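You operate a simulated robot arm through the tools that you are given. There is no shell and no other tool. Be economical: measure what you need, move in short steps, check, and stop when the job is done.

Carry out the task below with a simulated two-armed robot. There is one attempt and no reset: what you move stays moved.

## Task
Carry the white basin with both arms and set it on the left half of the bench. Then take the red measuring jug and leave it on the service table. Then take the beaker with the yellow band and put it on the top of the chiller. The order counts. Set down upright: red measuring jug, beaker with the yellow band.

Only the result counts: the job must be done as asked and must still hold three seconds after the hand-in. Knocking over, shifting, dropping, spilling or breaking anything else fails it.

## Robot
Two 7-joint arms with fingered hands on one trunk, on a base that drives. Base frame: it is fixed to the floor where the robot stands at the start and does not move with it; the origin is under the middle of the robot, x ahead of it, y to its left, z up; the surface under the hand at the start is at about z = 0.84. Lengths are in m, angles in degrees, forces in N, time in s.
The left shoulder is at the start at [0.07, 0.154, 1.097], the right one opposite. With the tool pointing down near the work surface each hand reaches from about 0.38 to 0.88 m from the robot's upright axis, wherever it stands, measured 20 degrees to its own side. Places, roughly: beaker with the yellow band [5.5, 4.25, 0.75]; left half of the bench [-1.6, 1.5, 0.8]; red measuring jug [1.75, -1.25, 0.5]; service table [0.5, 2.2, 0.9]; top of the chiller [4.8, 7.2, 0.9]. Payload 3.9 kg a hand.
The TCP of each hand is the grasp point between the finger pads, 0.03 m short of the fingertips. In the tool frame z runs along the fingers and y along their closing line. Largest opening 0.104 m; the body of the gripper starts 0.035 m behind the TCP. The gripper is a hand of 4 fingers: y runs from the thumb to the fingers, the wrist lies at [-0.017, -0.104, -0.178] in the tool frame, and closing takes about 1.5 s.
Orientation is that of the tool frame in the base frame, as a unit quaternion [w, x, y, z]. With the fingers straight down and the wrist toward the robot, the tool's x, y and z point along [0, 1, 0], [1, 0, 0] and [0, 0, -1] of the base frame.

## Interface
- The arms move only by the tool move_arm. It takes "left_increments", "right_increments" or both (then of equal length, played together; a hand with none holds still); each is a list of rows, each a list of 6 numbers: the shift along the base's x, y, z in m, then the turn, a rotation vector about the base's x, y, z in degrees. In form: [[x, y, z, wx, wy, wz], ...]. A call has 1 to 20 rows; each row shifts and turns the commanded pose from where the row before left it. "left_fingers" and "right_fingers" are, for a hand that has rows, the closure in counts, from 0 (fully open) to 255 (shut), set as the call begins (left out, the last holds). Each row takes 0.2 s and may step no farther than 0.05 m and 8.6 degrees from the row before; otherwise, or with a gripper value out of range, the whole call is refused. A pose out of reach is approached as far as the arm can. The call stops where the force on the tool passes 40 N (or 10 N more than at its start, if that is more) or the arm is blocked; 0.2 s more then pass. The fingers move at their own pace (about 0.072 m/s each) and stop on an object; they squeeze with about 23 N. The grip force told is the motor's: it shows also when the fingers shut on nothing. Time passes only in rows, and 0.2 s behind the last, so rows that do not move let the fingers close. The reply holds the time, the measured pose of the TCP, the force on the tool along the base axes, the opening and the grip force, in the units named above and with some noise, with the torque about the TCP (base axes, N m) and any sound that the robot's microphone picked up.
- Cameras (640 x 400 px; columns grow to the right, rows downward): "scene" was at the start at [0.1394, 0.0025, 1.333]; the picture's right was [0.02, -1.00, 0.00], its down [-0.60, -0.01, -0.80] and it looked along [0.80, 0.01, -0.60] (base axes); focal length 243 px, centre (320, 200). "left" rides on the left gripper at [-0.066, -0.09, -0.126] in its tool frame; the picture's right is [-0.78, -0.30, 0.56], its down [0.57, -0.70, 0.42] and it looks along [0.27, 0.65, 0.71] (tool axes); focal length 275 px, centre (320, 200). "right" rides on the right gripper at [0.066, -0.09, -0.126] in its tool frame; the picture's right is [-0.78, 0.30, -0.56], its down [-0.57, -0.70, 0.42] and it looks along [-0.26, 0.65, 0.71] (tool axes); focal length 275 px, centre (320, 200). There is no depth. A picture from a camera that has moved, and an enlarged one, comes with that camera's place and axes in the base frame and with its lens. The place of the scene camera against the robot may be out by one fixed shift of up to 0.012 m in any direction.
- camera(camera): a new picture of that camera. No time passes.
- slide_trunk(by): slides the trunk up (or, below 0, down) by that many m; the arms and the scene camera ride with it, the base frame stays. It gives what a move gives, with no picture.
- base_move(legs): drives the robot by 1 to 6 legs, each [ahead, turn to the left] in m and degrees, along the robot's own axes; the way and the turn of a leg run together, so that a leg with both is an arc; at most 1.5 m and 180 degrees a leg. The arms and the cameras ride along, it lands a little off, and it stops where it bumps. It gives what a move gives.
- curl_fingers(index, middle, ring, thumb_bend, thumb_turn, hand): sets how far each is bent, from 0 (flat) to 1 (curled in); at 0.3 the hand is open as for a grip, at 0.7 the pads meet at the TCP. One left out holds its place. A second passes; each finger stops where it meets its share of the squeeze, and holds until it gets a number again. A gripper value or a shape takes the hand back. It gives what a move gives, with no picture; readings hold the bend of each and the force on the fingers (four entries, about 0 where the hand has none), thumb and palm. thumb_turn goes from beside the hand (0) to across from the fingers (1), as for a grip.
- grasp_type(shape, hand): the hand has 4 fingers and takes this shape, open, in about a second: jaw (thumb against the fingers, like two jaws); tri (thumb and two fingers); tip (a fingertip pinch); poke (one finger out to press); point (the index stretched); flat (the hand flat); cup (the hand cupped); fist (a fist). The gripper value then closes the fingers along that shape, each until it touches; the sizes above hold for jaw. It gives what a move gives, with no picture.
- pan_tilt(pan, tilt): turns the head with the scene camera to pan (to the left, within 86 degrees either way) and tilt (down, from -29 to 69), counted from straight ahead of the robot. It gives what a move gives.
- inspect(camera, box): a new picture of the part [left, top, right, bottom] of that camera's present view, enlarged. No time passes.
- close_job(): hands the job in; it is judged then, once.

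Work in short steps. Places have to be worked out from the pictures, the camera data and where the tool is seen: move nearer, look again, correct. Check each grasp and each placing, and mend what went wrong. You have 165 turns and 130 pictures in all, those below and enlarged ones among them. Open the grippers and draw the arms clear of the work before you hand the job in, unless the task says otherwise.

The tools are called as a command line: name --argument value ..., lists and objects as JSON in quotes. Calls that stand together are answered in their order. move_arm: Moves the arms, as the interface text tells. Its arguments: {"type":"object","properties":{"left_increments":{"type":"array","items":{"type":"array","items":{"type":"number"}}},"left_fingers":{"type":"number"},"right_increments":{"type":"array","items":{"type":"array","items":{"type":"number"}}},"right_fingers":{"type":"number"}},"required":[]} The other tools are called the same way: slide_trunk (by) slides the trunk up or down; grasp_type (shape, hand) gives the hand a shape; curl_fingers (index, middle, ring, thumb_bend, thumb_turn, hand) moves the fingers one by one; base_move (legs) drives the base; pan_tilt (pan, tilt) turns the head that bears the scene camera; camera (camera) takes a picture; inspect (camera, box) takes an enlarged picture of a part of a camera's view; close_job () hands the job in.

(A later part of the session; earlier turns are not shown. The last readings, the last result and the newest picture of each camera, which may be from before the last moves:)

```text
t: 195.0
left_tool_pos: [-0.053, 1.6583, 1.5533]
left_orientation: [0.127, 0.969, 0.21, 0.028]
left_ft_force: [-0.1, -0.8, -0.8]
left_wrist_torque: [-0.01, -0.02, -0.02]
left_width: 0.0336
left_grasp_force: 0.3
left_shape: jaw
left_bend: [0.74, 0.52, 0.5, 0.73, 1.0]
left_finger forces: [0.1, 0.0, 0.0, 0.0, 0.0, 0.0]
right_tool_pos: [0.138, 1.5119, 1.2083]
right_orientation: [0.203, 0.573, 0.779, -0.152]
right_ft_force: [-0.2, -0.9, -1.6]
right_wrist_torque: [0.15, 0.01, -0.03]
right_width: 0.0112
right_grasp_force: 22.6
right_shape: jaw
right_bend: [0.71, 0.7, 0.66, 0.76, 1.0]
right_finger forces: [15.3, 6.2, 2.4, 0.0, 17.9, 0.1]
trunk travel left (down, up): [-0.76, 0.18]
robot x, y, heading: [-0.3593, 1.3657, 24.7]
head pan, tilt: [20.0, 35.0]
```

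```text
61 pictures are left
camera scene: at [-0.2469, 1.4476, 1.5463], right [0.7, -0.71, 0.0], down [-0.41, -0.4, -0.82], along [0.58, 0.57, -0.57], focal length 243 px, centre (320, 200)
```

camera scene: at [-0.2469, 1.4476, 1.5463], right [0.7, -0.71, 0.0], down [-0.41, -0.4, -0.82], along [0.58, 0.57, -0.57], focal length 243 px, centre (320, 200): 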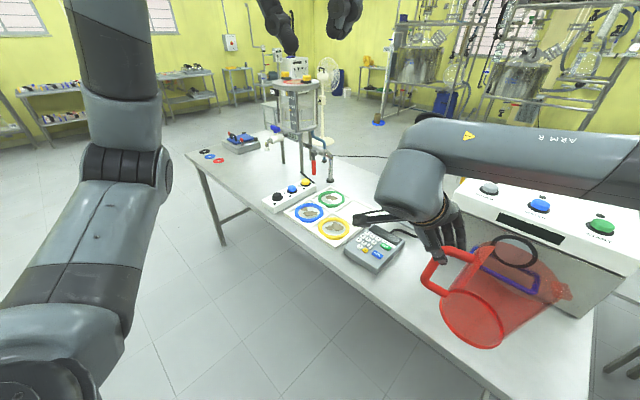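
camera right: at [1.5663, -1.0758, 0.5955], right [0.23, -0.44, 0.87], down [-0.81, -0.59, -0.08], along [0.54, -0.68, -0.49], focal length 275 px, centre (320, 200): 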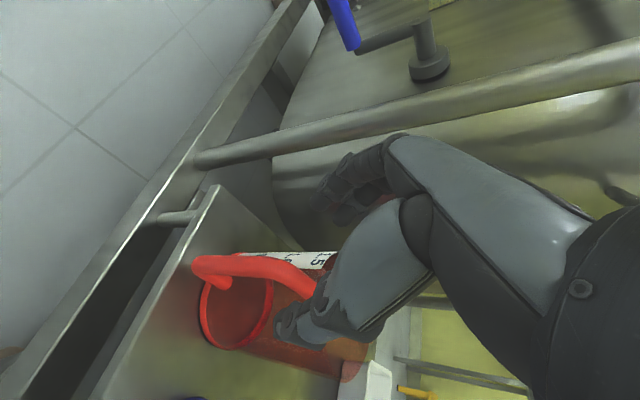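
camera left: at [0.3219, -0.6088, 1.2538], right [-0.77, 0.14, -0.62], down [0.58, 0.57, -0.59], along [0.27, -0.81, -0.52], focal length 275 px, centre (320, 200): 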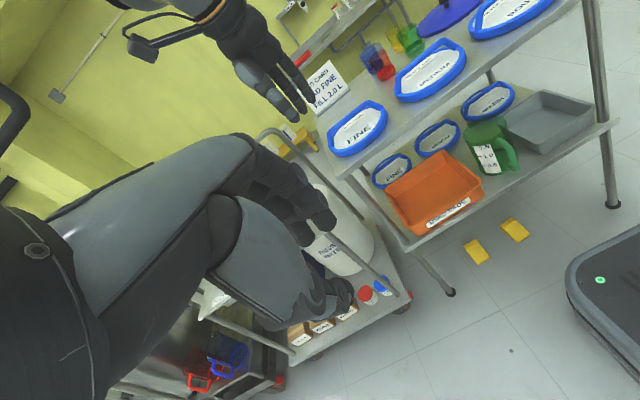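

The table has a clear patch at about x 0.22–0.5, y 2.4–2.95, between the three-light panel and the far items. I go to (−0.36, 2.85) and face +x.

base_move --legs '[[0, 65.3], [1.48, 0], [0, -88]]'

pan_tilt --pan 0 --tilt 45

camera --camera "scene"

```text
t: 208.9
left_tool_pos: [0.0443, 2.9984, 1.5541]
left_orientation: [0.131, 0.991, 0.025, 0.004]
left_ft_force: [0.8, -0.7, 0.7]
left_wrist_torque: [-0.03, -0.01, -0.03]
left_width: 0.0335
left_grasp_force: 0.0
left_shape: jaw
left_bend: [0.74, 0.52, 0.5, 0.73, 1.0]
left_finger forces: [0.0, 0.0, 0.0, 0.0, 0.1, 0.1]
right_tool_pos: [0.1665, 2.7921, 1.2074]
right_orientation: [0.172, 0.71, 0.657, -0.188]
right_ft_force: [-0.1, 0.0, -2.0]
right_wrist_torque: [0.16, -0.02, -0.05]
right_width: 0.0109
right_grasp_force: 22.8
right_shape: jaw
right_bend: [0.71, 0.7, 0.67, 0.76, 1.0]
right_finger forces: [14.8, 5.9, 2.2, 0.0, 17.5, 0.0]
trunk travel left (down, up): [-0.76, 0.18]
robot x, y, heading: [-0.3479, 2.8338, 3.0]
head pan, tilt: [20.0, 35.0]
```

```text
t: 209.7
left_tool_pos: [0.0454, 2.9963, 1.5528]
left_orientation: [0.131, 0.991, 0.025, 0.004]
left_ft_force: [-0.3, -0.8, 0.7]
left_wrist_torque: [0.0, 0.0, -0.01]
left_width: 0.0338
left_grasp_force: 0.1
left_shape: jaw
left_bend: [0.74, 0.52, 0.5, 0.73, 1.0]
left_finger forces: [0.0, 0.0, 0.0, 0.0, 0.0, 0.1]
right_tool_pos: [0.1661, 2.7916, 1.2088]
right_orientation: [0.172, 0.71, 0.656, -0.189]
right_ft_force: [0.2, 0.2, -1.7]
right_wrist_torque: [0.14, -0.02, -0.06]
right_width: 0.011
right_grasp_force: 23.0
right_shape: jaw
right_bend: [0.71, 0.7, 0.67, 0.76, 1.0]
right_finger forces: [14.9, 6.0, 2.2, 0.0, 17.4, 0.0]
trunk travel left (down, up): [-0.76, 0.18]
robot x, y, heading: [-0.3496, 2.8352, 2.8]
head pan, tilt: [0.0, 45.0]
```

```text
60 pictures are left
camera scene: at [-0.215, 2.8433, 1.5315], right [0.05, -1.0, 0.0], down [-0.71, -0.04, -0.71], along [0.71, 0.04, -0.71], focal length 243 px, centre (320, 200)
```

scene: 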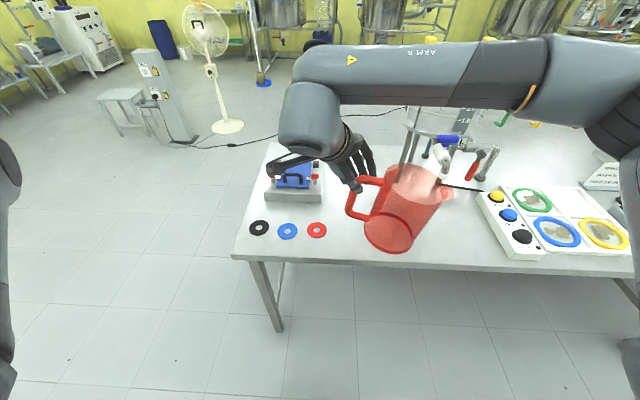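

Clear patch confirmed around (0.36, 2.6). Zooming on the jug to check its uprightness before placing.

inspect --camera "scene" --box '[320, 130, 480, 270]'

camera --camera "right"

```text
2.86 times, centred on (400, 200) of scene
camera zoom: at [-0.215, 2.8433, 1.5315], right [0.05, -1.0, 0.0], down [-0.71, -0.04, -0.71], along [0.71, 0.04, -0.71], focal length 694 px, centre (91, 200)
```

zoom: 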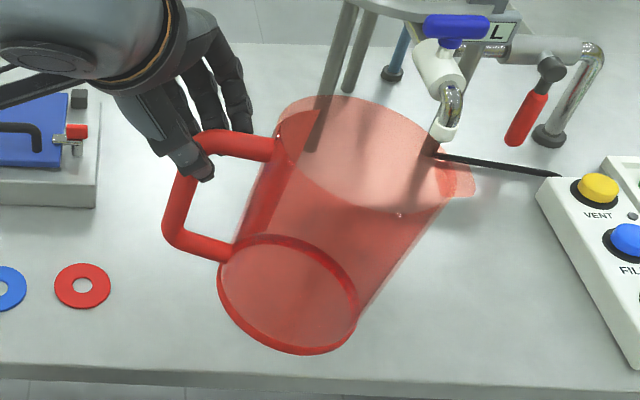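

```text
58 pictures are left
camera right: at [0.0867, 2.917, 1.2838], right [0.27, -0.42, 0.87], down [-0.75, -0.65, -0.08], along [0.6, -0.63, -0.49], focal length 275 px, centre (320, 200)
```

right: 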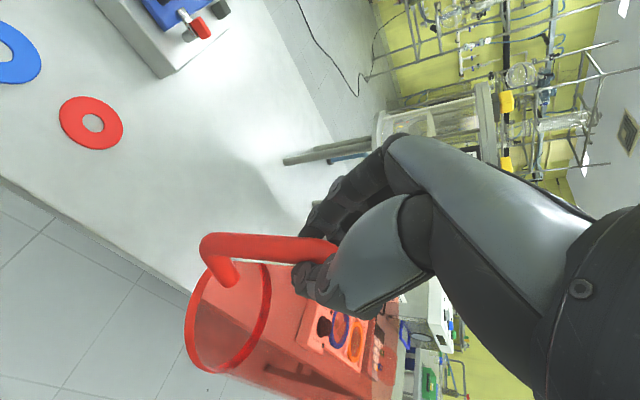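

The jug leans about 7° (rim toward −y); I correct with a −7° roll, then move over (0.33, 2.63) and lower the trunk 0.12 m.

move_arm --right_increments '[[0.02, -0.005, 0, -3.5, 0, 0], [0.025, -0.008, 0, -3.5, 0, 0], [0.025, -0.008, 0, 0, 0, 0], [0.025, -0.008, 0, 0, 0, 0], [0.025, -0.008, 0, 0, 0, 0], [0.03, -0.009, 0, 0, 0, 0]]'

slide_trunk --by -0.12

inspect --camera "scene" --box '[260, 80, 500, 280]'

camera --camera "right"

```text
t: 211.1
left_tool_pos: [0.0452, 2.9969, 1.5519]
left_orientation: [0.131, 0.991, 0.026, 0.005]
left_ft_force: [0.2, -0.7, -0.2]
left_wrist_torque: [0.03, 0.01, -0.02]
left_width: 0.0334
left_grasp_force: 0.1
left_shape: jaw
left_bend: [0.74, 0.52, 0.5, 0.73, 1.0]
left_finger forces: [0.0, 0.0, 0.0, 0.1, 0.0, 0.0]
right_tool_pos: [0.3187, 2.7452, 1.2079]
right_orientation: [0.214, 0.697, 0.645, -0.228]
right_ft_force: [0.1, 0.1, -0.9]
right_wrist_torque: [0.23, -0.01, -0.01]
right_width: 0.011
right_grasp_force: 23.1
right_shape: jaw
right_bend: [0.71, 0.7, 0.67, 0.76, 1.0]
right_finger forces: [15.1, 6.3, 2.3, 0.0, 17.2, 0.0]
trunk travel left (down, up): [-0.76, 0.18]
robot x, y, heading: [-0.3486, 2.8364, 2.9]
head pan, tilt: [0.0, 45.0]
```

```text
t: 212.6
left_tool_pos: [0.044, 2.996, 1.4329]
left_orientation: [0.13, 0.991, 0.025, 0.004]
left_ft_force: [-0.8, -1.2, 0.0]
left_wrist_torque: [-0.02, -0.04, 0.04]
left_width: 0.0335
left_grasp_force: 0.0
left_shape: jaw
left_bend: [0.74, 0.52, 0.5, 0.73, 1.0]
left_finger forces: [0.0, 0.1, 0.0, 0.0, 0.0, 0.1]
right_tool_pos: [0.3174, 2.7445, 1.0899]
right_orientation: [0.214, 0.698, 0.644, -0.228]
right_ft_force: [0.3, -0.6, -1.6]
right_wrist_torque: [0.17, -0.06, -0.01]
right_width: 0.0113
right_grasp_force: 23.7
right_shape: jaw
right_bend: [0.71, 0.7, 0.67, 0.76, 1.0]
right_finger forces: [15.1, 6.2, 2.3, 0.1, 17.4, 0.0]
trunk travel left (down, up): [-0.64, 0.3]
robot x, y, heading: [-0.3478, 2.8375, 3.3]
head pan, tilt: [0.0, 45.0]
```

```text
2.00 times, centred on (380, 180) of scene
camera zoom: at [-0.2154, 2.8434, 1.4116], right [0.05, -1.0, 0.0], down [-0.71, -0.04, -0.71], along [0.71, 0.04, -0.71], focal length 486 px, centre (200, 240)
```

zoom: 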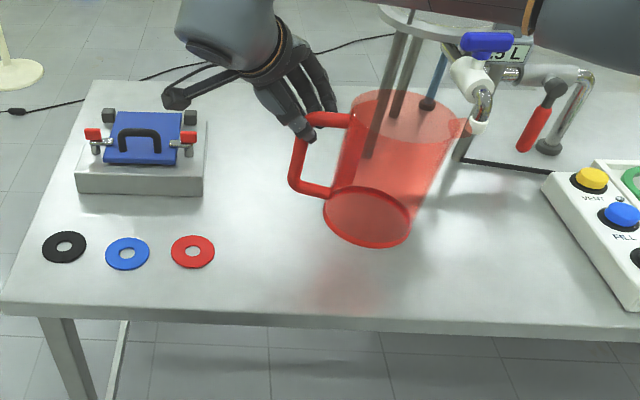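

```text
56 pictures are left
camera right: at [0.2375, 2.8795, 1.1483], right [0.27, -0.31, 0.91], down [-0.75, -0.66, 0.0], along [0.6, -0.69, -0.41], focal length 275 px, centre (320, 200)
```

right: 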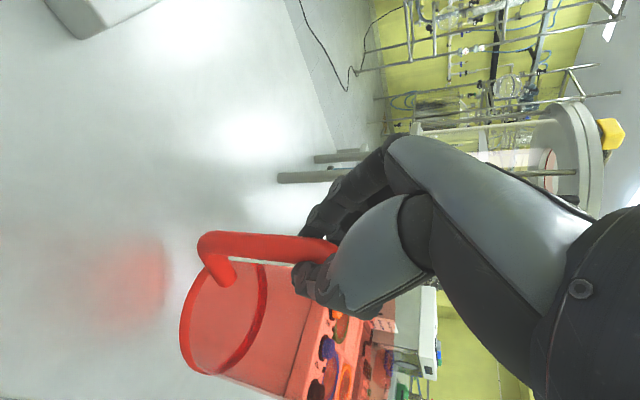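

The tap nozzle is about 9 cm from the jug's rim; I shift the jug 2.5 cm toward +y for margin and lower in fine steps.

move_arm --right_increments '[[0, 0.0125, 0, 0, 0, 0], [0, 0.0125, 0, 0, 0, 0], [0, 0, -0.012, 0, 0, 0], [0, 0, -0.012, 0, 0, 0], [0, 0, -0.012, 0, 0, 0], [0, 0, -0.01, 0, 0, 0], [0, 0, -0.008, 0, 0, 0], [0, 0, -0.006, 0, 0, 0], [0, 0, 0, 0, 0, 0]]'

camera --camera "right"

```text
t: 214.6
left_tool_pos: [0.0445, 2.9969, 1.4328]
left_orientation: [0.13, 0.991, 0.025, 0.004]
left_ft_force: [-0.8, -0.3, 0.5]
left_wrist_torque: [-0.03, -0.04, 0.01]
left_width: 0.0336
left_grasp_force: 0.1
left_shape: jaw
left_bend: [0.74, 0.52, 0.5, 0.73, 1.0]
left_finger forces: [0.0, 0.0, 0.0, 0.1, 0.1, 0.0]
right_tool_pos: [0.3167, 2.7694, 1.0282]
right_orientation: [0.214, 0.699, 0.643, -0.229]
right_ft_force: [0.7, -0.6, -1.3]
right_wrist_torque: [0.15, 0.0, 0.0]
right_width: 0.0111
right_grasp_force: 23.1
right_shape: jaw
right_bend: [0.71, 0.7, 0.68, 0.76, 1.0]
right_finger forces: [14.9, 6.1, 2.3, 0.1, 17.3, 0.1]
trunk travel left (down, up): [-0.64, 0.3]
robot x, y, heading: [-0.3492, 2.8318, 3.1]
head pan, tilt: [0.0, 45.0]
```

```text
55 pictures are left
camera right: at [0.2379, 2.9042, 1.0881], right [0.27, -0.31, 0.91], down [-0.75, -0.66, 0.0], along [0.6, -0.69, -0.41], focal length 275 px, centre (320, 200)
```

right: 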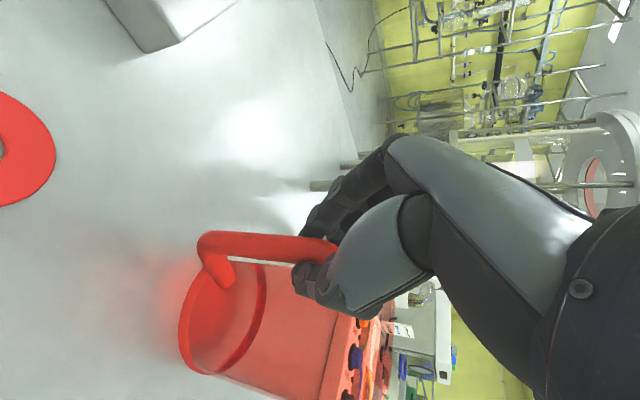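

Nearly at the table. Continuing in 4 mm steps.

move_arm --right_increments '[[0, 0, -0.004, 0, 0, 0], [0, 0, -0.004, 0, 0, 0], [0, 0, -0.004, 0, 0, 0], [0, 0, -0.004, 0, 0, 0], [0, 0, 0, 0, 0, 0]]'

camera --camera "right"

```text
t: 215.8
left_tool_pos: [0.043, 2.997, 1.4323]
left_orientation: [0.131, 0.991, 0.025, 0.004]
left_ft_force: [0.3, 0.2, 0.2]
left_wrist_torque: [-0.02, -0.02, -0.03]
left_width: 0.0336
left_grasp_force: 0.0
left_shape: jaw
left_bend: [0.74, 0.52, 0.5, 0.73, 1.0]
left_finger forces: [0.0, 0.0, 0.1, 0.0, 0.1, 0.1]
right_tool_pos: [0.3171, 2.7701, 1.0118]
right_orientation: [0.214, 0.697, 0.645, -0.229]
right_ft_force: [0.6, 0.3, -2.2]
right_wrist_torque: [0.16, -0.02, -0.02]
right_width: 0.0111
right_grasp_force: 23.0
right_shape: jaw
right_bend: [0.71, 0.7, 0.68, 0.76, 1.0]
right_finger forces: [15.0, 6.0, 2.4, 0.0, 17.3, 0.1]
trunk travel left (down, up): [-0.64, 0.3]
robot x, y, heading: [-0.3507, 2.8354, 2.9]
head pan, tilt: [0.0, 45.0]
```

```text
54 pictures are left
camera right: at [0.2376, 2.9046, 1.0718], right [0.27, -0.31, 0.91], down [-0.75, -0.66, 0.0], along [0.6, -0.69, -0.41], focal length 275 px, centre (320, 200)
```

right: 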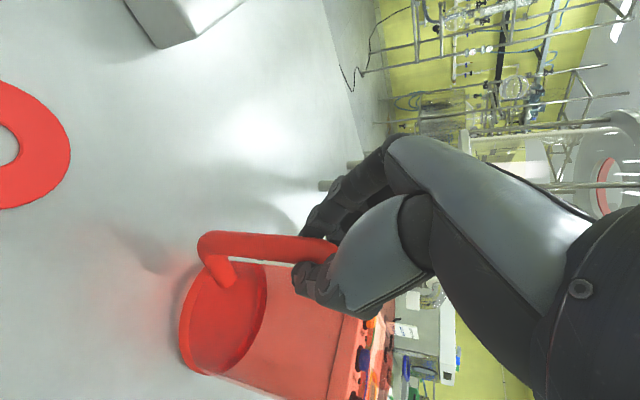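

Not touching yet; continuing in 3 mm steps.

move_arm --right_increments '[[0, 0, -0.003, 0, 0, 0], [0, 0, -0.003, 0, 0, 0], [0, 0, -0.003, 0, 0, 0], [0, 0, 0, 0, 0, 0]]'

inspect --camera "scene" --box '[260, 80, 500, 280]'

```text
t: 216.8
left_tool_pos: [0.0431, 2.997, 1.4332]
left_orientation: [0.131, 0.991, 0.026, 0.006]
left_ft_force: [0.1, 0.1, -0.3]
left_wrist_torque: [0.01, 0.01, -0.02]
left_width: 0.0333
left_grasp_force: 0.0
left_shape: jaw
left_bend: [0.74, 0.52, 0.5, 0.73, 1.0]
left_finger forces: [0.0, 0.0, 0.0, 0.0, 0.0, 0.1]
right_tool_pos: [0.3183, 2.7718, 1.0041]
right_orientation: [0.215, 0.698, 0.644, -0.227]
right_ft_force: [2.6, 2.6, 8.8]
right_wrist_torque: [-0.1, -0.05, 0.0]
right_width: 0.0115
right_grasp_force: 22.8
right_shape: jaw
right_bend: [0.71, 0.71, 0.71, 0.76, 1.0]
right_finger forces: [15.1, 4.2, 3.8, 0.0, 16.9, 0.0]
trunk travel left (down, up): [-0.64, 0.3]
robot x, y, heading: [-0.351, 2.8363, 3.1]
head pan, tilt: [0.0, 45.0]
```

```text
2.00 times, centred on (380, 180) of scene
camera zoom: at [-0.2164, 2.8445, 1.4118], right [0.05, -1.0, 0.0], down [-0.71, -0.04, -0.71], along [0.71, 0.04, -0.71], focal length 486 px, centre (200, 240)
```

zoom: 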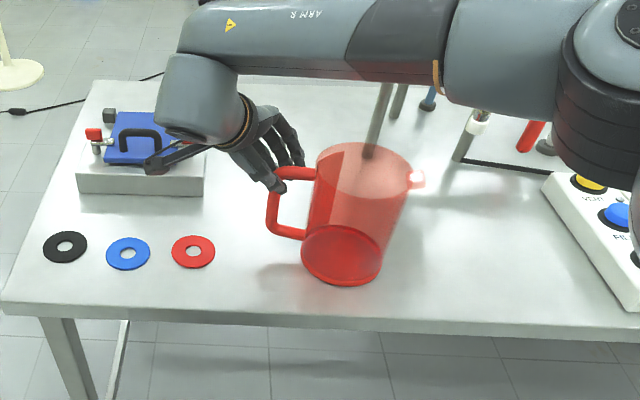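

In contact (8.8 N) and upright on the table. Easing 1 mm and opening.

move_arm --right_increments '[[0, 0, 0.001, 0, 0, 0], [0, 0, 0, 0, 0, 0], [0, 0, 0, 0, 0, 0], [0, 0, 0, 0, 0, 0], [0, 0, 0, 0, 0, 0]]' --right_fingers 80

camera --camera "right"

```text
t: 218.0
left_tool_pos: [0.0437, 2.9973, 1.4332]
left_orientation: [0.131, 0.991, 0.025, 0.006]
left_ft_force: [-0.1, 0.3, 0.1]
left_wrist_torque: [0.0, -0.01, -0.05]
left_width: 0.0336
left_grasp_force: 0.0
left_shape: jaw
left_bend: [0.74, 0.52, 0.5, 0.73, 1.0]
left_finger forces: [0.0, 0.0, 0.1, 0.1, 0.0, 0.0]
right_tool_pos: [0.3171, 2.7705, 1.0027]
right_orientation: [0.214, 0.698, 0.644, -0.229]
right_ft_force: [0.4, -0.4, -0.9]
right_wrist_torque: [-0.03, 0.01, 0.0]
right_width: 0.0708
right_grasp_force: 0.0
right_shape: jaw
right_bend: [0.28, 0.38, 0.34, 0.58, 0.99]
right_finger forces: [0.0, 0.0, 0.1, 0.0, 0.0, 0.0]
trunk travel left (down, up): [-0.64, 0.3]
robot x, y, heading: [-0.3525, 2.8336, 2.9]
head pan, tilt: [0.0, 45.0]
```

```text
52 pictures are left
camera right: at [0.238, 2.9052, 1.0639], right [0.27, -0.31, 0.91], down [-0.75, -0.66, 0.0], along [0.6, -0.69, -0.41], focal length 275 px, centre (320, 200)
```

right: 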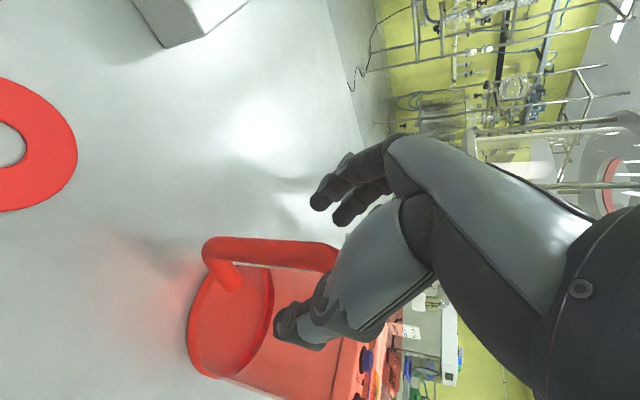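

Released. Backing the hand out along its own axis, then checking the jug.

move_arm --right_increments '[[0.001, 0.012, 0.016, 0, 0, 0], [0.001, 0.018, 0.024, 0, 0, 0], [0.001, 0.018, 0.024, 0, 0, 0], [0.001, 0.02, 0.03, 0, 0, 0], [0, 0.01, 0.045, 0, 0, 0], [-0.01, 0, 0.045, 0, 0, 0], [-0.02, 0, 0.045, 0, 0, 0]]'

camera --camera "scene"

```text
t: 219.6
left_tool_pos: [0.0412, 2.9962, 1.4337]
left_orientation: [0.131, 0.991, 0.026, 0.007]
left_ft_force: [-0.9, 0.7, 0.6]
left_wrist_torque: [0.02, -0.01, -0.03]
left_width: 0.0336
left_grasp_force: 0.1
left_shape: jaw
left_bend: [0.74, 0.52, 0.5, 0.73, 1.0]
left_finger forces: [0.1, 0.0, 0.0, 0.1, 0.0, 0.1]
right_tool_pos: [0.2889, 2.8474, 1.2347]
right_orientation: [0.215, 0.698, 0.644, -0.227]
right_ft_force: [0.1, -0.1, 0.6]
right_wrist_torque: [-0.02, -0.03, 0.03]
right_width: 0.0711
right_grasp_force: 0.1
right_shape: jaw
right_bend: [0.28, 0.38, 0.34, 0.58, 0.99]
right_finger forces: [0.0, 0.1, 0.1, 0.0, 0.1, 0.0]
trunk travel left (down, up): [-0.64, 0.3]
robot x, y, heading: [-0.3477, 2.8357, 3.0]
head pan, tilt: [0.0, 45.0]
```

```text
51 pictures are left
camera scene: at [-0.2175, 2.8434, 1.4117], right [0.05, -1.0, 0.0], down [-0.71, -0.04, -0.71], along [0.71, 0.04, -0.71], focal length 243 px, centre (320, 200)
```

scene: 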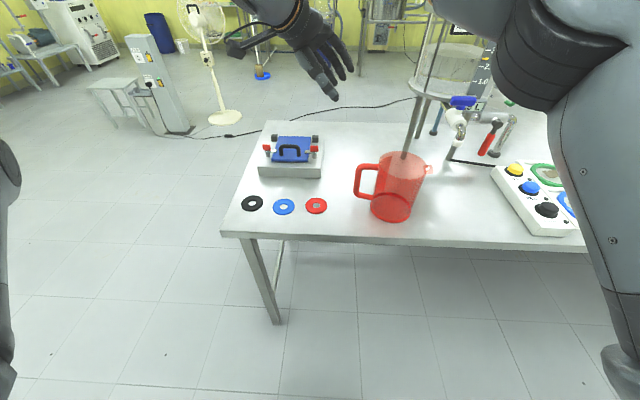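

The jug stands upright and clear. I restore the right hand to fingers-down, back off, drive north past the table and look east toward the beaker.

move_arm --right_increments '[[-0.015, 0, 0.01, 7.4, -0.5, 0], [-0.015, 0, 0.01, 7.4, -0.5, 0], [-0.015, 0, 0.01, 7.4, -0.5, 0], [-0.015, 0, 0.01, 7.4, -0.5, 0], [-0.015, 0, 0.01, 7.3, -0.5, 0]]'

base_move --legs '[[-0.2, 0], [0, 87], [1.3, 0], [0, -80]]'

pan_tilt --pan 0 --tilt 18

camera --camera "scene"

```text
t: 220.8
left_tool_pos: [0.0432, 2.9943, 1.4346]
left_orientation: [0.13, 0.991, 0.025, 0.005]
left_ft_force: [-0.7, -0.4, -0.5]
left_wrist_torque: [0.01, -0.01, -0.01]
left_width: 0.0336
left_grasp_force: 0.1
left_shape: jaw
left_bend: [0.74, 0.52, 0.5, 0.73, 1.0]
left_finger forces: [0.0, 0.0, 0.1, 0.0, 0.1, 0.0]
right_tool_pos: [0.214, 2.8469, 1.2842]
right_orientation: [-0.004, 0.735, 0.678, 0.004]
right_ft_force: [-0.9, -0.7, -0.1]
right_wrist_torque: [-0.04, 0.02, -0.01]
right_width: 0.0709
right_grasp_force: 0.1
right_shape: jaw
right_bend: [0.28, 0.38, 0.34, 0.58, 0.99]
right_finger forces: [0.0, 0.0, 0.1, 0.1, 0.1, 0.1]
trunk travel left (down, up): [-0.64, 0.3]
robot x, y, heading: [-0.3489, 2.8343, 3.0]
head pan, tilt: [0.0, 45.0]
```

```text
t: 235.7
left_tool_pos: [-0.1586, 4.3361, 1.4337]
left_orientation: [0.13, 0.988, 0.081, 0.011]
left_ft_force: [0.7, 0.4, -0.6]
left_wrist_torque: [0.02, 0.0, -0.02]
left_width: 0.0335
left_grasp_force: 0.0
left_shape: jaw
left_bend: [0.74, 0.52, 0.5, 0.73, 1.0]
left_finger forces: [0.0, 0.0, 0.0, 0.0, 0.1, 0.0]
right_tool_pos: [0.0287, 4.207, 1.2832]
right_orientation: [-0.003, 0.696, 0.718, 0.002]
right_ft_force: [0.5, 0.6, -0.1]
right_wrist_torque: [-0.01, 0.04, -0.02]
right_width: 0.0711
right_grasp_force: 0.0
right_shape: jaw
right_bend: [0.28, 0.38, 0.34, 0.58, 0.99]
right_finger forces: [0.0, 0.1, 0.1, 0.0, 0.1, 0.0]
trunk travel left (down, up): [-0.64, 0.3]
robot x, y, heading: [-0.5307, 4.1349, 9.4]
head pan, tilt: [0.0, 45.0]
```

```text
t: 236.6
left_tool_pos: [-0.1595, 4.3344, 1.4335]
left_orientation: [0.13, 0.988, 0.08, 0.012]
left_ft_force: [0.0, 0.1, 0.6]
left_wrist_torque: [0.02, 0.01, 0.0]
left_width: 0.0333
left_grasp_force: 0.0
left_shape: jaw
left_bend: [0.74, 0.52, 0.5, 0.73, 1.0]
left_finger forces: [0.0, 0.0, 0.0, 0.1, 0.0, 0.1]
right_tool_pos: [0.0275, 4.2072, 1.2834]
right_orientation: [-0.004, 0.696, 0.718, 0.002]
right_ft_force: [-0.8, -0.2, 0.1]
right_wrist_torque: [-0.02, 0.05, 0.0]
right_width: 0.0712
right_grasp_force: 0.1
right_shape: jaw
right_bend: [0.28, 0.38, 0.34, 0.58, 0.99]
right_finger forces: [0.0, 0.0, 0.0, 0.2, 0.0, 0.1]
trunk travel left (down, up): [-0.64, 0.3]
robot x, y, heading: [-0.5321, 4.1319, 9.3]
head pan, tilt: [0.0, 18.0]
```

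```text
50 pictures are left
camera scene: at [-0.3878, 4.1559, 1.4534], right [0.16, -0.99, 0.0], down [-0.31, -0.05, -0.95], along [0.94, 0.15, -0.31], focal length 243 px, centre (320, 200)
```

scene: 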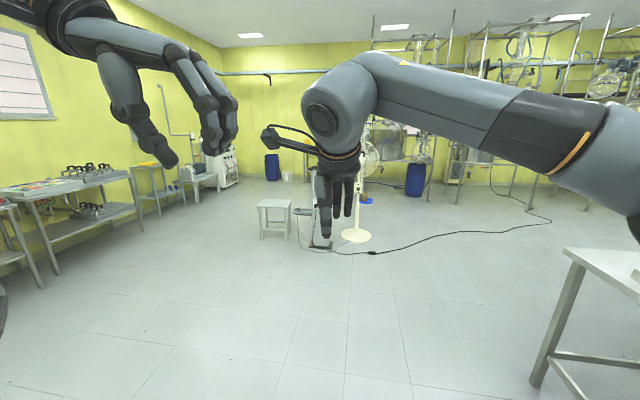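

Fan at (2.6, 4.1), a post at (2.3, 4.6) and a stool at (2.3, 5.2) with a cable on the floor, so I pass north of them along y≈6. Driving to (1.6, 5.95).

base_move --legs '[[0, 31.2], [1.4, 0], [1.4, 0], [0, -42]]'

camera --camera "scene"

```text
t: 253.7
left_tool_pos: [2.0234, 6.0758, 1.4322]
left_orientation: [0.131, 0.991, -0.013, -0.001]
left_ft_force: [-0.3, 1.1, 0.5]
left_wrist_torque: [0.01, 0.0, 0.01]
left_width: 0.0337
left_grasp_force: 0.2
left_shape: jaw
left_bend: [0.74, 0.52, 0.5, 0.73, 1.0]
left_finger forces: [0.0, 0.1, 0.0, 0.1, 0.0, 0.0]
right_tool_pos: [2.1817, 5.9145, 1.2837]
right_orientation: [-0.004, 0.761, 0.649, 0.002]
right_ft_force: [-0.3, 0.2, 0.0]
right_wrist_torque: [0.01, 0.0, -0.02]
right_width: 0.0711
right_grasp_force: 0.0
right_shape: jaw
right_bend: [0.28, 0.38, 0.34, 0.58, 0.99]
right_finger forces: [0.1, 0.1, 0.0, 0.0, 0.1, 0.0]
trunk travel left (down, up): [-0.64, 0.3]
robot x, y, heading: [1.6181, 5.9454, -1.3]
head pan, tilt: [0.0, 18.0]
```

```text
49 pictures are left
camera scene: at [1.764, 5.9435, 1.4535], right [-0.03, -1.0, 0.0], down [-0.31, 0.01, -0.95], along [0.95, -0.02, -0.31], focal length 243 px, centre (320, 200)
```

scene: 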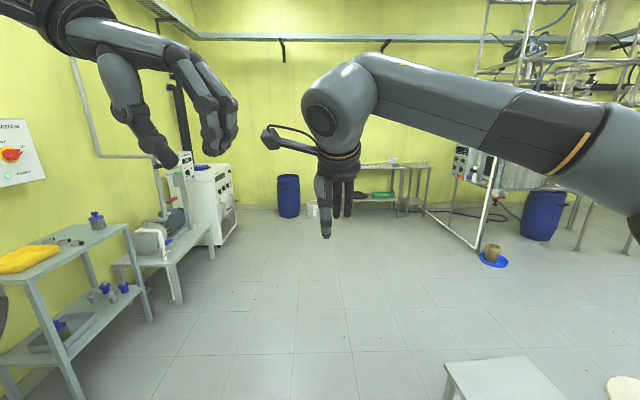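

Clear floor ahead: the chiller is the white unit at about (4.5–4.8, 7.1), and the beaker's table is around (5.4, 4.5). Driving on to about (4.0, 5.5).

base_move --legs '[[0, -9.5], [1.2, 0], [1.2, 0], [0, -15]]'

pan_tilt --pan -25 --tilt 22

camera --camera "scene"

pan_tilt --pan 75 --tilt 22

camera --camera "scene"

```text
t: 267.0
left_tool_pos: [4.4116, 5.4501, 1.4325]
left_orientation: [0.128, 0.967, -0.219, -0.028]
left_ft_force: [0.1, 0.0, -0.3]
left_wrist_torque: [-0.02, -0.02, 0.01]
left_width: 0.0336
left_grasp_force: 0.1
left_shape: jaw
left_bend: [0.74, 0.52, 0.5, 0.73, 1.0]
left_finger forces: [0.1, 0.0, 0.0, 0.0, 0.1, 0.1]
right_tool_pos: [4.4926, 5.2372, 1.2838]
right_orientation: [-0.003, 0.879, 0.477, 0.003]
right_ft_force: [-0.1, 0.1, 0.1]
right_wrist_torque: [0.0, -0.01, -0.04]
right_width: 0.0711
right_grasp_force: 0.1
right_shape: jaw
right_bend: [0.28, 0.38, 0.34, 0.58, 0.99]
right_finger forces: [0.0, 0.1, 0.1, 0.0, 0.0, 0.1]
trunk travel left (down, up): [-0.64, 0.3]
robot x, y, heading: [3.9866, 5.496, -25.6]
head pan, tilt: [0.0, 18.0]
```

```text
t: 267.9
left_tool_pos: [4.4109, 5.4488, 1.4323]
left_orientation: [0.128, 0.967, -0.218, -0.028]
left_ft_force: [-0.4, -0.5, -0.1]
left_wrist_torque: [0.01, 0.0, 0.01]
left_width: 0.0335
left_grasp_force: 0.0
left_shape: jaw
left_bend: [0.74, 0.52, 0.5, 0.73, 1.0]
left_finger forces: [0.1, 0.1, 0.0, 0.0, 0.0, 0.1]
right_tool_pos: [4.4923, 5.2373, 1.2852]
right_orientation: [-0.002, 0.879, 0.477, 0.004]
right_ft_force: [0.4, -0.6, -0.2]
right_wrist_torque: [-0.02, 0.0, 0.02]
right_width: 0.071
right_grasp_force: 0.0
right_shape: jaw
right_bend: [0.28, 0.38, 0.34, 0.58, 0.99]
right_finger forces: [0.0, 0.1, 0.1, 0.0, 0.0, 0.1]
trunk travel left (down, up): [-0.64, 0.3]
robot x, y, heading: [3.9839, 5.4968, -25.5]
head pan, tilt: [-25.0, 22.0]
```

```text
48 pictures are left
camera scene: at [4.0957, 5.4027, 1.447], right [-0.77, -0.64, 0.0], down [-0.24, 0.29, -0.93], along [0.59, -0.71, -0.37], focal length 243 px, centre (320, 200)
```

scene: 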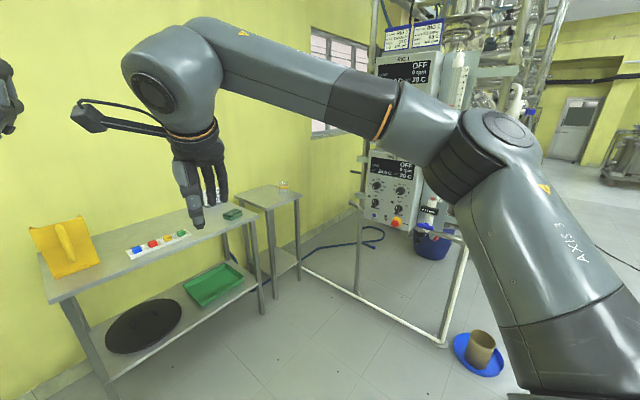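

```text
t: 269.7
left_tool_pos: [4.4107, 5.4494, 1.4326]
left_orientation: [0.127, 0.967, -0.218, -0.028]
left_ft_force: [-0.1, 0.2, -0.7]
left_wrist_torque: [-0.01, 0.03, 0.02]
left_width: 0.0336
left_grasp_force: 0.0
left_shape: jaw
left_bend: [0.74, 0.52, 0.5, 0.73, 1.0]
left_finger forces: [0.0, 0.0, 0.0, 0.0, 0.1, 0.0]
right_tool_pos: [4.4918, 5.236, 1.2841]
right_orientation: [-0.003, 0.879, 0.477, 0.004]
right_ft_force: [0.1, -0.5, -0.3]
right_wrist_torque: [0.03, 0.0, -0.04]
right_width: 0.0713
right_grasp_force: 0.0
right_shape: jaw
right_bend: [0.28, 0.38, 0.34, 0.58, 0.99]
right_finger forces: [0.0, 0.0, 0.0, 0.0, 0.1, 0.0]
trunk travel left (down, up): [-0.64, 0.3]
robot x, y, heading: [3.9888, 5.4984, -25.2]
head pan, tilt: [75.0, 22.0]
```

```text
47 pictures are left
camera scene: at [4.0969, 5.5448, 1.447], right [0.76, -0.65, 0.0], down [-0.24, -0.28, -0.93], along [0.6, 0.7, -0.37], focal length 243 px, centre (320, 200)
```

scene: 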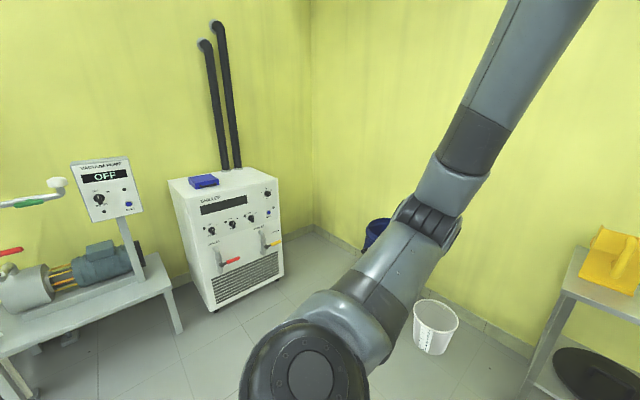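

I can see the small beaker at about (5.54, 4.14) on a small wall table, next to a tall frame along y≈4.0. I'll take it with the left hand from the northwest; driving to about (4.8, 4.87), heading −45.

base_move --legs '[[0, -13.2], [1.0, 0], [0, -6.5]]'

pan_tilt --pan 5 --tilt 35

camera --camera "scene"

```text
t: 276.2
left_tool_pos: [5.1549, 4.6972, 1.4313]
left_orientation: [0.123, 0.916, -0.378, -0.05]
left_ft_force: [0.3, 1.0, -1.2]
left_wrist_torque: [-0.03, -0.01, -0.02]
left_width: 0.0336
left_grasp_force: 0.1
left_shape: jaw
left_bend: [0.74, 0.52, 0.5, 0.73, 1.0]
left_finger forces: [0.0, 0.0, 0.0, 0.1, 0.0, 0.0]
right_tool_pos: [5.1579, 4.47, 1.2856]
right_orientation: [-0.001, 0.946, 0.324, 0.003]
right_ft_force: [-0.1, 0.1, -0.5]
right_wrist_torque: [0.0, 0.01, 0.01]
right_width: 0.071
right_grasp_force: 0.0
right_shape: jaw
right_bend: [0.28, 0.38, 0.34, 0.58, 0.99]
right_finger forces: [0.1, 0.0, 0.1, 0.1, 0.0, 0.0]
trunk travel left (down, up): [-0.64, 0.3]
robot x, y, heading: [4.7688, 4.8759, -44.9]
head pan, tilt: [75.0, 22.0]
```

```text
t: 277.6
left_tool_pos: [5.1515, 4.6922, 1.4324]
left_orientation: [0.122, 0.917, -0.377, -0.049]
left_ft_force: [-0.1, 0.1, -1.1]
left_wrist_torque: [0.0, 0.0, -0.03]
left_width: 0.0334
left_grasp_force: 0.0
left_shape: jaw
left_bend: [0.74, 0.52, 0.5, 0.73, 1.0]
left_finger forces: [0.0, 0.0, 0.2, 0.1, 0.0, 0.0]
right_tool_pos: [5.1583, 4.4657, 1.2841]
right_orientation: [-0.003, 0.946, 0.324, 0.004]
right_ft_force: [0.1, 0.0, -0.1]
right_wrist_torque: [-0.01, 0.02, -0.02]
right_width: 0.0712
right_grasp_force: 0.1
right_shape: jaw
right_bend: [0.28, 0.38, 0.34, 0.58, 0.99]
right_finger forces: [0.0, 0.1, 0.0, 0.0, 0.1, 0.0]
trunk travel left (down, up): [-0.64, 0.3]
robot x, y, heading: [4.7695, 4.8746, -44.5]
head pan, tilt: [5.0, 35.0]
```

```text
46 pictures are left
camera scene: at [4.8741, 4.7845, 1.4264], right [-0.64, -0.77, 0.0], down [-0.44, 0.37, -0.82], along [0.63, -0.52, -0.57], focal length 243 px, centre (320, 200)
```

scene: 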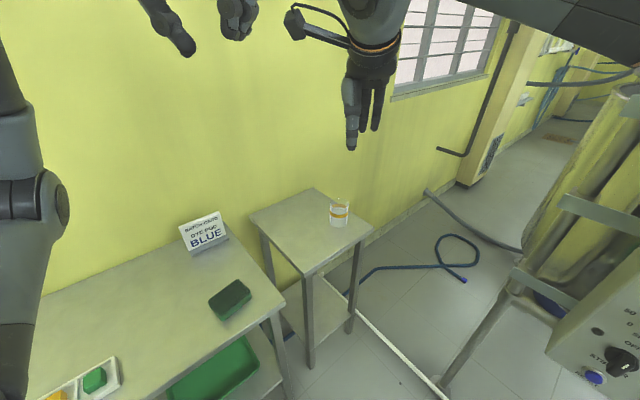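

The beaker stands near the corner of the small table, at about (5.43, 4.23). Zooming for its size.

inspect --camera "scene" --box '[290, 180, 390, 250]'

```text
5.71 times, centred on (340, 215) of scene
camera zoom: at [4.8741, 4.7845, 1.4264], right [-0.64, -0.77, 0.0], down [-0.44, 0.37, -0.82], along [0.63, -0.52, -0.57], focal length 1388 px, centre (206, 114)
```

zoom: 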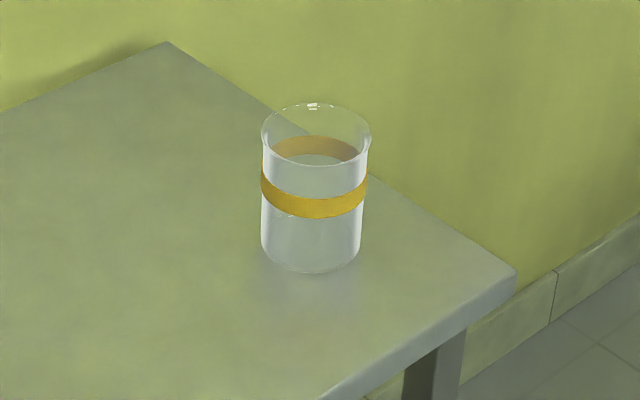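

The beaker is about 7.8 cm wide and 10 cm tall, base centre (5.43, 4.23) on a table at z≈0.76. I set the left hand to fingers-down with the wrist toward me, fully open, and tuck the right arm a little.

move_arm --left_increments '[[0, 0, -0.01, 5.3, -5.3, 0], [0, 0, -0.01, 5.3, -5.3, 0], [0, 0, -0.015, 0, 0, 8.18], [0, 0, -0.015, 0, 0, 8.18], [0, 0, -0.015, 0, 0, 8.18], [0, 0, -0.015, 0, 0, 8.18], [0, 0, -0.015, 0, 0, 8.18], [0, 0, -0.015, 0, 0, 8.18], [0, 0, -0.015, 0, 0, 8.18], [0, 0, -0.015, 0, 0, 8.18], [0, 0, -0.015, 0, 0, 8.18], [0, 0, -0.015, 0, 0, 8.18], [0, 0, -0.015, 0, 0, 8.18]]' --right_increments '[[-0.01, 0.01, 0, 0, 0, 0], [-0.01, 0.01, 0, 0, 0, 0], [-0.01, 0.01, 0, 0, 0, 0], [-0.01, 0.01, 0, 0, 0, 0], [-0.01, 0.01, 0, 0, 0, 0], [-0.005, 0.005, 0, 0, 0, 0], [0, 0, 0, 0, 0, 0], [0, 0, 0, 0, 0, 0], [0, 0, 0, 0, 0, 0], [0, 0, 0, 0, 0, 0], [0, 0, 0, 0, 0, 0], [0, 0, 0, 0, 0, 0], [0, 0, 0, 0, 0, 0]]' --left_fingers 0

base_move --legs '[[0, -28], [0.2, 0], [0, 35]]'

camera --camera "scene"

```text
t: 280.4
left_tool_pos: [5.1524, 4.6912, 1.2476]
left_orientation: [-0.001, 0.923, 0.385, 0.001]
left_ft_force: [-0.4, -0.4, 0.5]
left_wrist_torque: [-0.02, 0.01, 0.01]
left_width: 0.1038
left_grasp_force: 0.1
left_shape: jaw
left_bend: [0.3, 0.3, 0.3, 0.3, 0.97]
left_finger forces: [0.1, 0.1, 0.1, 0.1, 0.1, 0.0]
right_tool_pos: [5.1029, 4.5204, 1.2835]
right_orientation: [-0.002, 0.946, 0.324, 0.004]
right_ft_force: [-0.7, 0.3, -0.2]
right_wrist_torque: [0.03, -0.02, 0.02]
right_width: 0.071
right_grasp_force: 0.1
right_shape: jaw
right_bend: [0.28, 0.38, 0.34, 0.58, 0.99]
right_finger forces: [0.1, 0.1, 0.0, 0.0, 0.1, 0.0]
trunk travel left (down, up): [-0.64, 0.3]
robot x, y, heading: [4.7664, 4.8774, -44.8]
head pan, tilt: [5.0, 35.0]
```

```text
t: 284.1
left_tool_pos: [5.0766, 4.3721, 1.2686]
left_orientation: [0.03, 0.983, 0.173, -0.059]
left_ft_force: [2.3, -0.6, 0.5]
left_wrist_torque: [0.0, 0.1, -0.06]
left_width: 0.1041
left_grasp_force: 0.1
left_shape: jaw
left_bend: [0.3, 0.3, 0.3, 0.3, 0.97]
left_finger forces: [0.1, 0.0, 0.0, 0.1, 0.1, 0.0]
right_tool_pos: [4.9799, 4.2376, 1.2965]
right_orientation: [0.008, 0.991, 0.13, 0.016]
right_ft_force: [6.3, 1.4, 1.8]
right_wrist_torque: [-0.03, 0.54, -0.16]
right_width: 0.0713
right_grasp_force: 0.1
right_shape: jaw
right_bend: [0.28, 0.37, 0.34, 0.58, 0.99]
right_finger forces: [0.0, 0.0, 0.0, 0.0, 0.0, 0.0]
trunk travel left (down, up): [-0.64, 0.3]
robot x, y, heading: [4.825, 4.685, -69.1]
head pan, tilt: [5.0, 35.0]
stopped in leg 3: the robot was blocked; the commanded pose is now the measured one
```

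```text
44 pictures are left
camera scene: at [4.8446, 4.5663, 1.4294], right [-0.9, -0.44, -0.02], down [-0.23, 0.51, -0.83], along [0.38, -0.74, -0.56], focal length 243 px, centre (320, 200)
```

scene: 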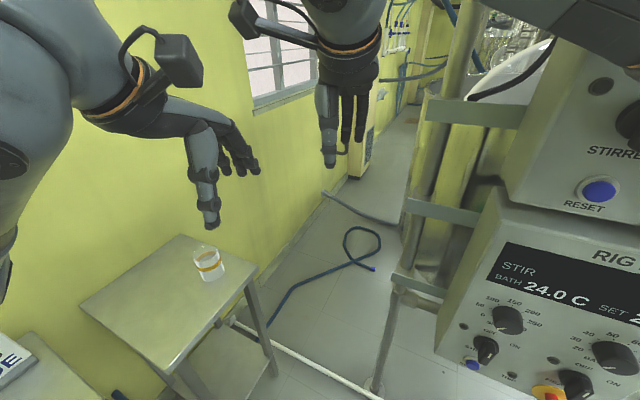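

My right elbow has met the rig frame while turning. I reverse that turn slightly, back out, and come in along heading −45 instead.

base_move --legs '[[0, -4], [-0.22, 0], [0, 29]]'

camera --camera "scene"

```text
t: 284.8
left_tool_pos: [5.0834, 4.3656, 1.299]
left_orientation: [0.06, 0.98, 0.19, -0.023]
left_ft_force: [-0.2, 1.5, 2.4]
left_wrist_torque: [0.06, -0.02, 0.03]
left_width: 0.104
left_grasp_force: 0.0
left_shape: jaw
left_bend: [0.3, 0.3, 0.3, 0.3, 0.97]
left_finger forces: [0.0, 0.0, 0.0, 0.0, 0.0, 0.1]
right_tool_pos: [5.0015, 4.2455, 1.3056]
right_orientation: [0.023, 0.993, 0.111, 0.011]
right_ft_force: [1.3, -2.1, -0.3]
right_wrist_torque: [0.16, 0.06, 0.03]
right_width: 0.0715
right_grasp_force: 0.1
right_shape: jaw
right_bend: [0.28, 0.38, 0.34, 0.58, 0.99]
right_finger forces: [0.1, 0.0, 0.1, 0.1, 0.0, 0.0]
trunk travel left (down, up): [-0.64, 0.3]
robot x, y, heading: [4.8258, 4.687, -70.2]
head pan, tilt: [5.0, 35.0]
stopped in leg 1: the robot was blocked; the commanded pose is now the measured one
```

```text
43 pictures are left
camera scene: at [4.7809, 4.5462, 1.4344], right [-0.91, -0.42, -0.07], down [-0.18, 0.53, -0.83], along [0.38, -0.74, -0.56], focal length 243 px, centre (320, 200)
```

scene: 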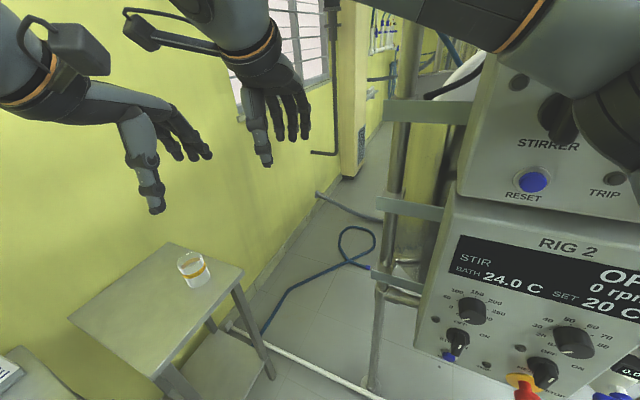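

The robot is leaning against the panel; I back straight away (+y) to release the contact.

base_move --legs '[[-0.12, 0]]'

camera --camera "scene"

```text
t: 285.5
left_tool_pos: [5.2481, 4.4095, 1.2509]
left_orientation: [0.056, 0.97, 0.198, -0.132]
left_ft_force: [-2.7, -2.1, -1.0]
left_wrist_torque: [0.13, -0.05, -0.01]
left_width: 0.1041
left_grasp_force: 0.0
left_shape: jaw
left_bend: [0.3, 0.3, 0.3, 0.3, 0.97]
left_finger forces: [0.0, 0.1, 0.0, 0.1, 0.1, 0.0]
right_tool_pos: [5.1688, 4.289, 1.2805]
right_orientation: [0.032, 0.992, 0.107, -0.051]
right_ft_force: [-0.4, -1.4, 1.3]
right_wrist_torque: [0.08, -0.08, 0.03]
right_width: 0.0715
right_grasp_force: 0.0
right_shape: jaw
right_bend: [0.28, 0.37, 0.34, 0.58, 0.99]
right_finger forces: [0.0, 0.0, 0.0, 0.1, 0.0, 0.0]
trunk travel left (down, up): [-0.64, 0.3]
robot x, y, heading: [4.8244, 4.6926, -69.5]
head pan, tilt: [5.0, 35.0]
stopped in leg 1: the robot was blocked; the commanded pose is now the measured one
```

```text
42 pictures are left
camera scene: at [4.9937, 4.6064, 1.4302], right [-0.9, -0.43, 0.09], down [-0.31, 0.49, -0.81], along [0.31, -0.76, -0.58], focal length 243 px, centre (320, 200)
```

scene: 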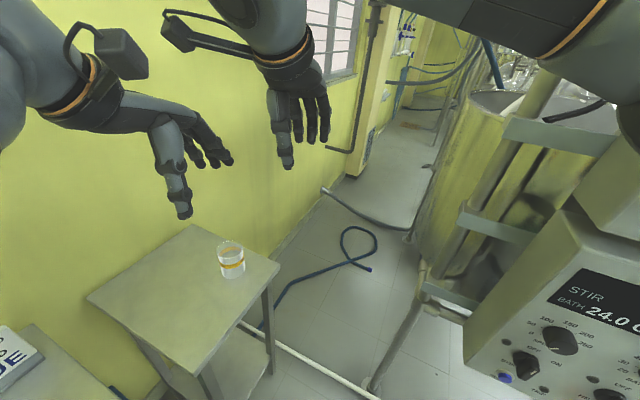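

The robot is rocking. I hold still for two seconds to let it settle before anything else.

move_arm --right_increments '[[0, 0, 0, 0, 0, 0], [0, 0, 0, 0, 0, 0], [0, 0, 0, 0, 0, 0], [0, 0, 0, 0, 0, 0], [0, 0, 0, 0, 0, 0], [0, 0, 0, 0, 0, 0], [0, 0, 0, 0, 0, 0], [0, 0, 0, 0, 0, 0], [0, 0, 0, 0, 0, 0], [0, 0, 0, 0, 0, 0]]'

camera --camera "scene"

```text
t: 285.8
left_tool_pos: [5.1341, 4.3912, 1.2377]
left_orientation: [0.013, 0.967, 0.204, -0.154]
left_ft_force: [-6.7, -7.7, 0.2]
left_wrist_torque: [0.58, -0.42, 0.0]
left_width: 0.1039
left_grasp_force: 0.0
left_shape: jaw
left_bend: [0.3, 0.3, 0.3, 0.3, 0.97]
left_finger forces: [0.0, 0.0, 0.0, 0.0, 0.0, 0.1]
right_tool_pos: [5.065, 4.2529, 1.2641]
right_orientation: [-0.007, 0.994, 0.111, 0.002]
right_ft_force: [-19.2, -20.6, -1.1]
right_wrist_torque: [1.54, -1.32, 0.41]
right_width: 0.0714
right_grasp_force: 0.1
right_shape: jaw
right_bend: [0.27, 0.37, 0.34, 0.58, 0.99]
right_finger forces: [0.0, 0.0, 0.0, 0.0, 0.0, 0.1]
trunk travel left (down, up): [-0.64, 0.3]
robot x, y, heading: [4.8235, 4.6938, -69.6]
head pan, tilt: [5.0, 35.0]
stopped in row 1 (left hand): the arm was blocked; the commanded pose is now the measured one
```

```text
41 pictures are left
camera scene: at [4.9227, 4.5787, 1.4288], right [-0.9, -0.43, 0.03], down [-0.27, 0.51, -0.82], along [0.33, -0.75, -0.58], focal length 243 px, centre (320, 200)
```

scene: 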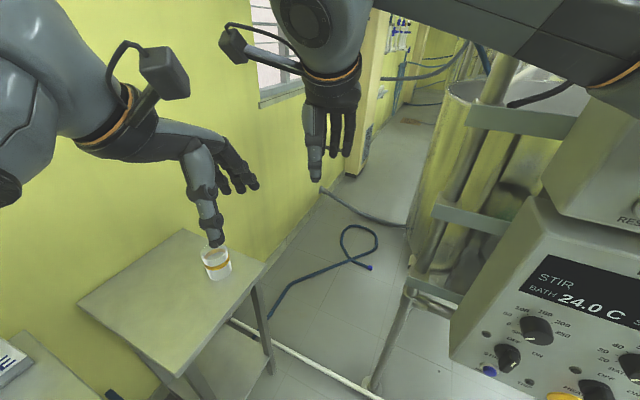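

Still swaying; I use a head move to let time pass harmlessly.

pan_tilt --pan -40 --tilt 30

pan_tilt --pan 5 --tilt 35

camera --camera "scene"

```text
t: 286.9
left_tool_pos: [5.137, 4.3729, 1.2585]
left_orientation: [0.042, 0.974, 0.193, -0.106]
left_ft_force: [0.6, 0.6, -0.9]
left_wrist_torque: [0.01, 0.06, -0.03]
left_width: 0.104
left_grasp_force: 0.2
left_shape: jaw
left_bend: [0.3, 0.3, 0.3, 0.3, 0.97]
left_finger forces: [0.1, 0.0, 0.0, 0.1, 0.0, 0.0]
right_tool_pos: [5.0681, 4.248, 1.2755]
right_orientation: [0.006, 0.995, 0.103, -0.001]
right_ft_force: [0.0, 0.3, 0.9]
right_wrist_torque: [0.02, 0.02, 0.01]
right_width: 0.0711
right_grasp_force: 0.0
right_shape: jaw
right_bend: [0.28, 0.38, 0.34, 0.58, 0.99]
right_finger forces: [0.0, 0.0, 0.0, 0.0, 0.0, 0.0]
trunk travel left (down, up): [-0.64, 0.3]
robot x, y, heading: [4.8239, 4.6892, -69.8]
head pan, tilt: [-40.0, 30.0]
```

```text
t: 288.0
left_tool_pos: [5.1349, 4.3743, 1.2586]
left_orientation: [0.043, 0.974, 0.194, -0.106]
left_ft_force: [0.2, 0.0, 0.1]
left_wrist_torque: [0.0, 0.02, 0.01]
left_width: 0.104
left_grasp_force: 0.2
left_shape: jaw
left_bend: [0.3, 0.3, 0.3, 0.3, 0.97]
left_finger forces: [0.0, 0.0, 0.0, 0.0, 0.1, 0.1]
right_tool_pos: [5.0676, 4.2488, 1.2761]
right_orientation: [0.006, 0.995, 0.102, -0.001]
right_ft_force: [-0.2, 0.2, 0.3]
right_wrist_torque: [-0.06, -0.01, 0.0]
right_width: 0.0711
right_grasp_force: 0.1
right_shape: jaw
right_bend: [0.28, 0.38, 0.34, 0.58, 0.99]
right_finger forces: [0.0, 0.1, 0.1, 0.0, 0.1, 0.0]
trunk travel left (down, up): [-0.64, 0.3]
robot x, y, heading: [4.824, 4.6879, -69.5]
head pan, tilt: [5.0, 35.0]
```

```text
40 pictures are left
camera scene: at [4.8812, 4.5636, 1.4264], right [-0.9, -0.43, 0.0], down [-0.25, 0.52, -0.82], along [0.35, -0.74, -0.57], focal length 243 px, centre (320, 200)
```

scene: 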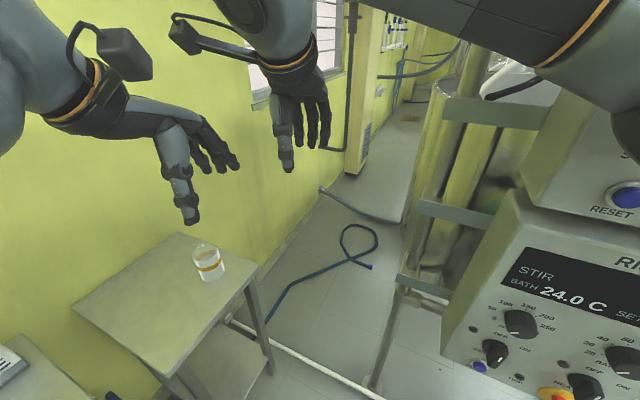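

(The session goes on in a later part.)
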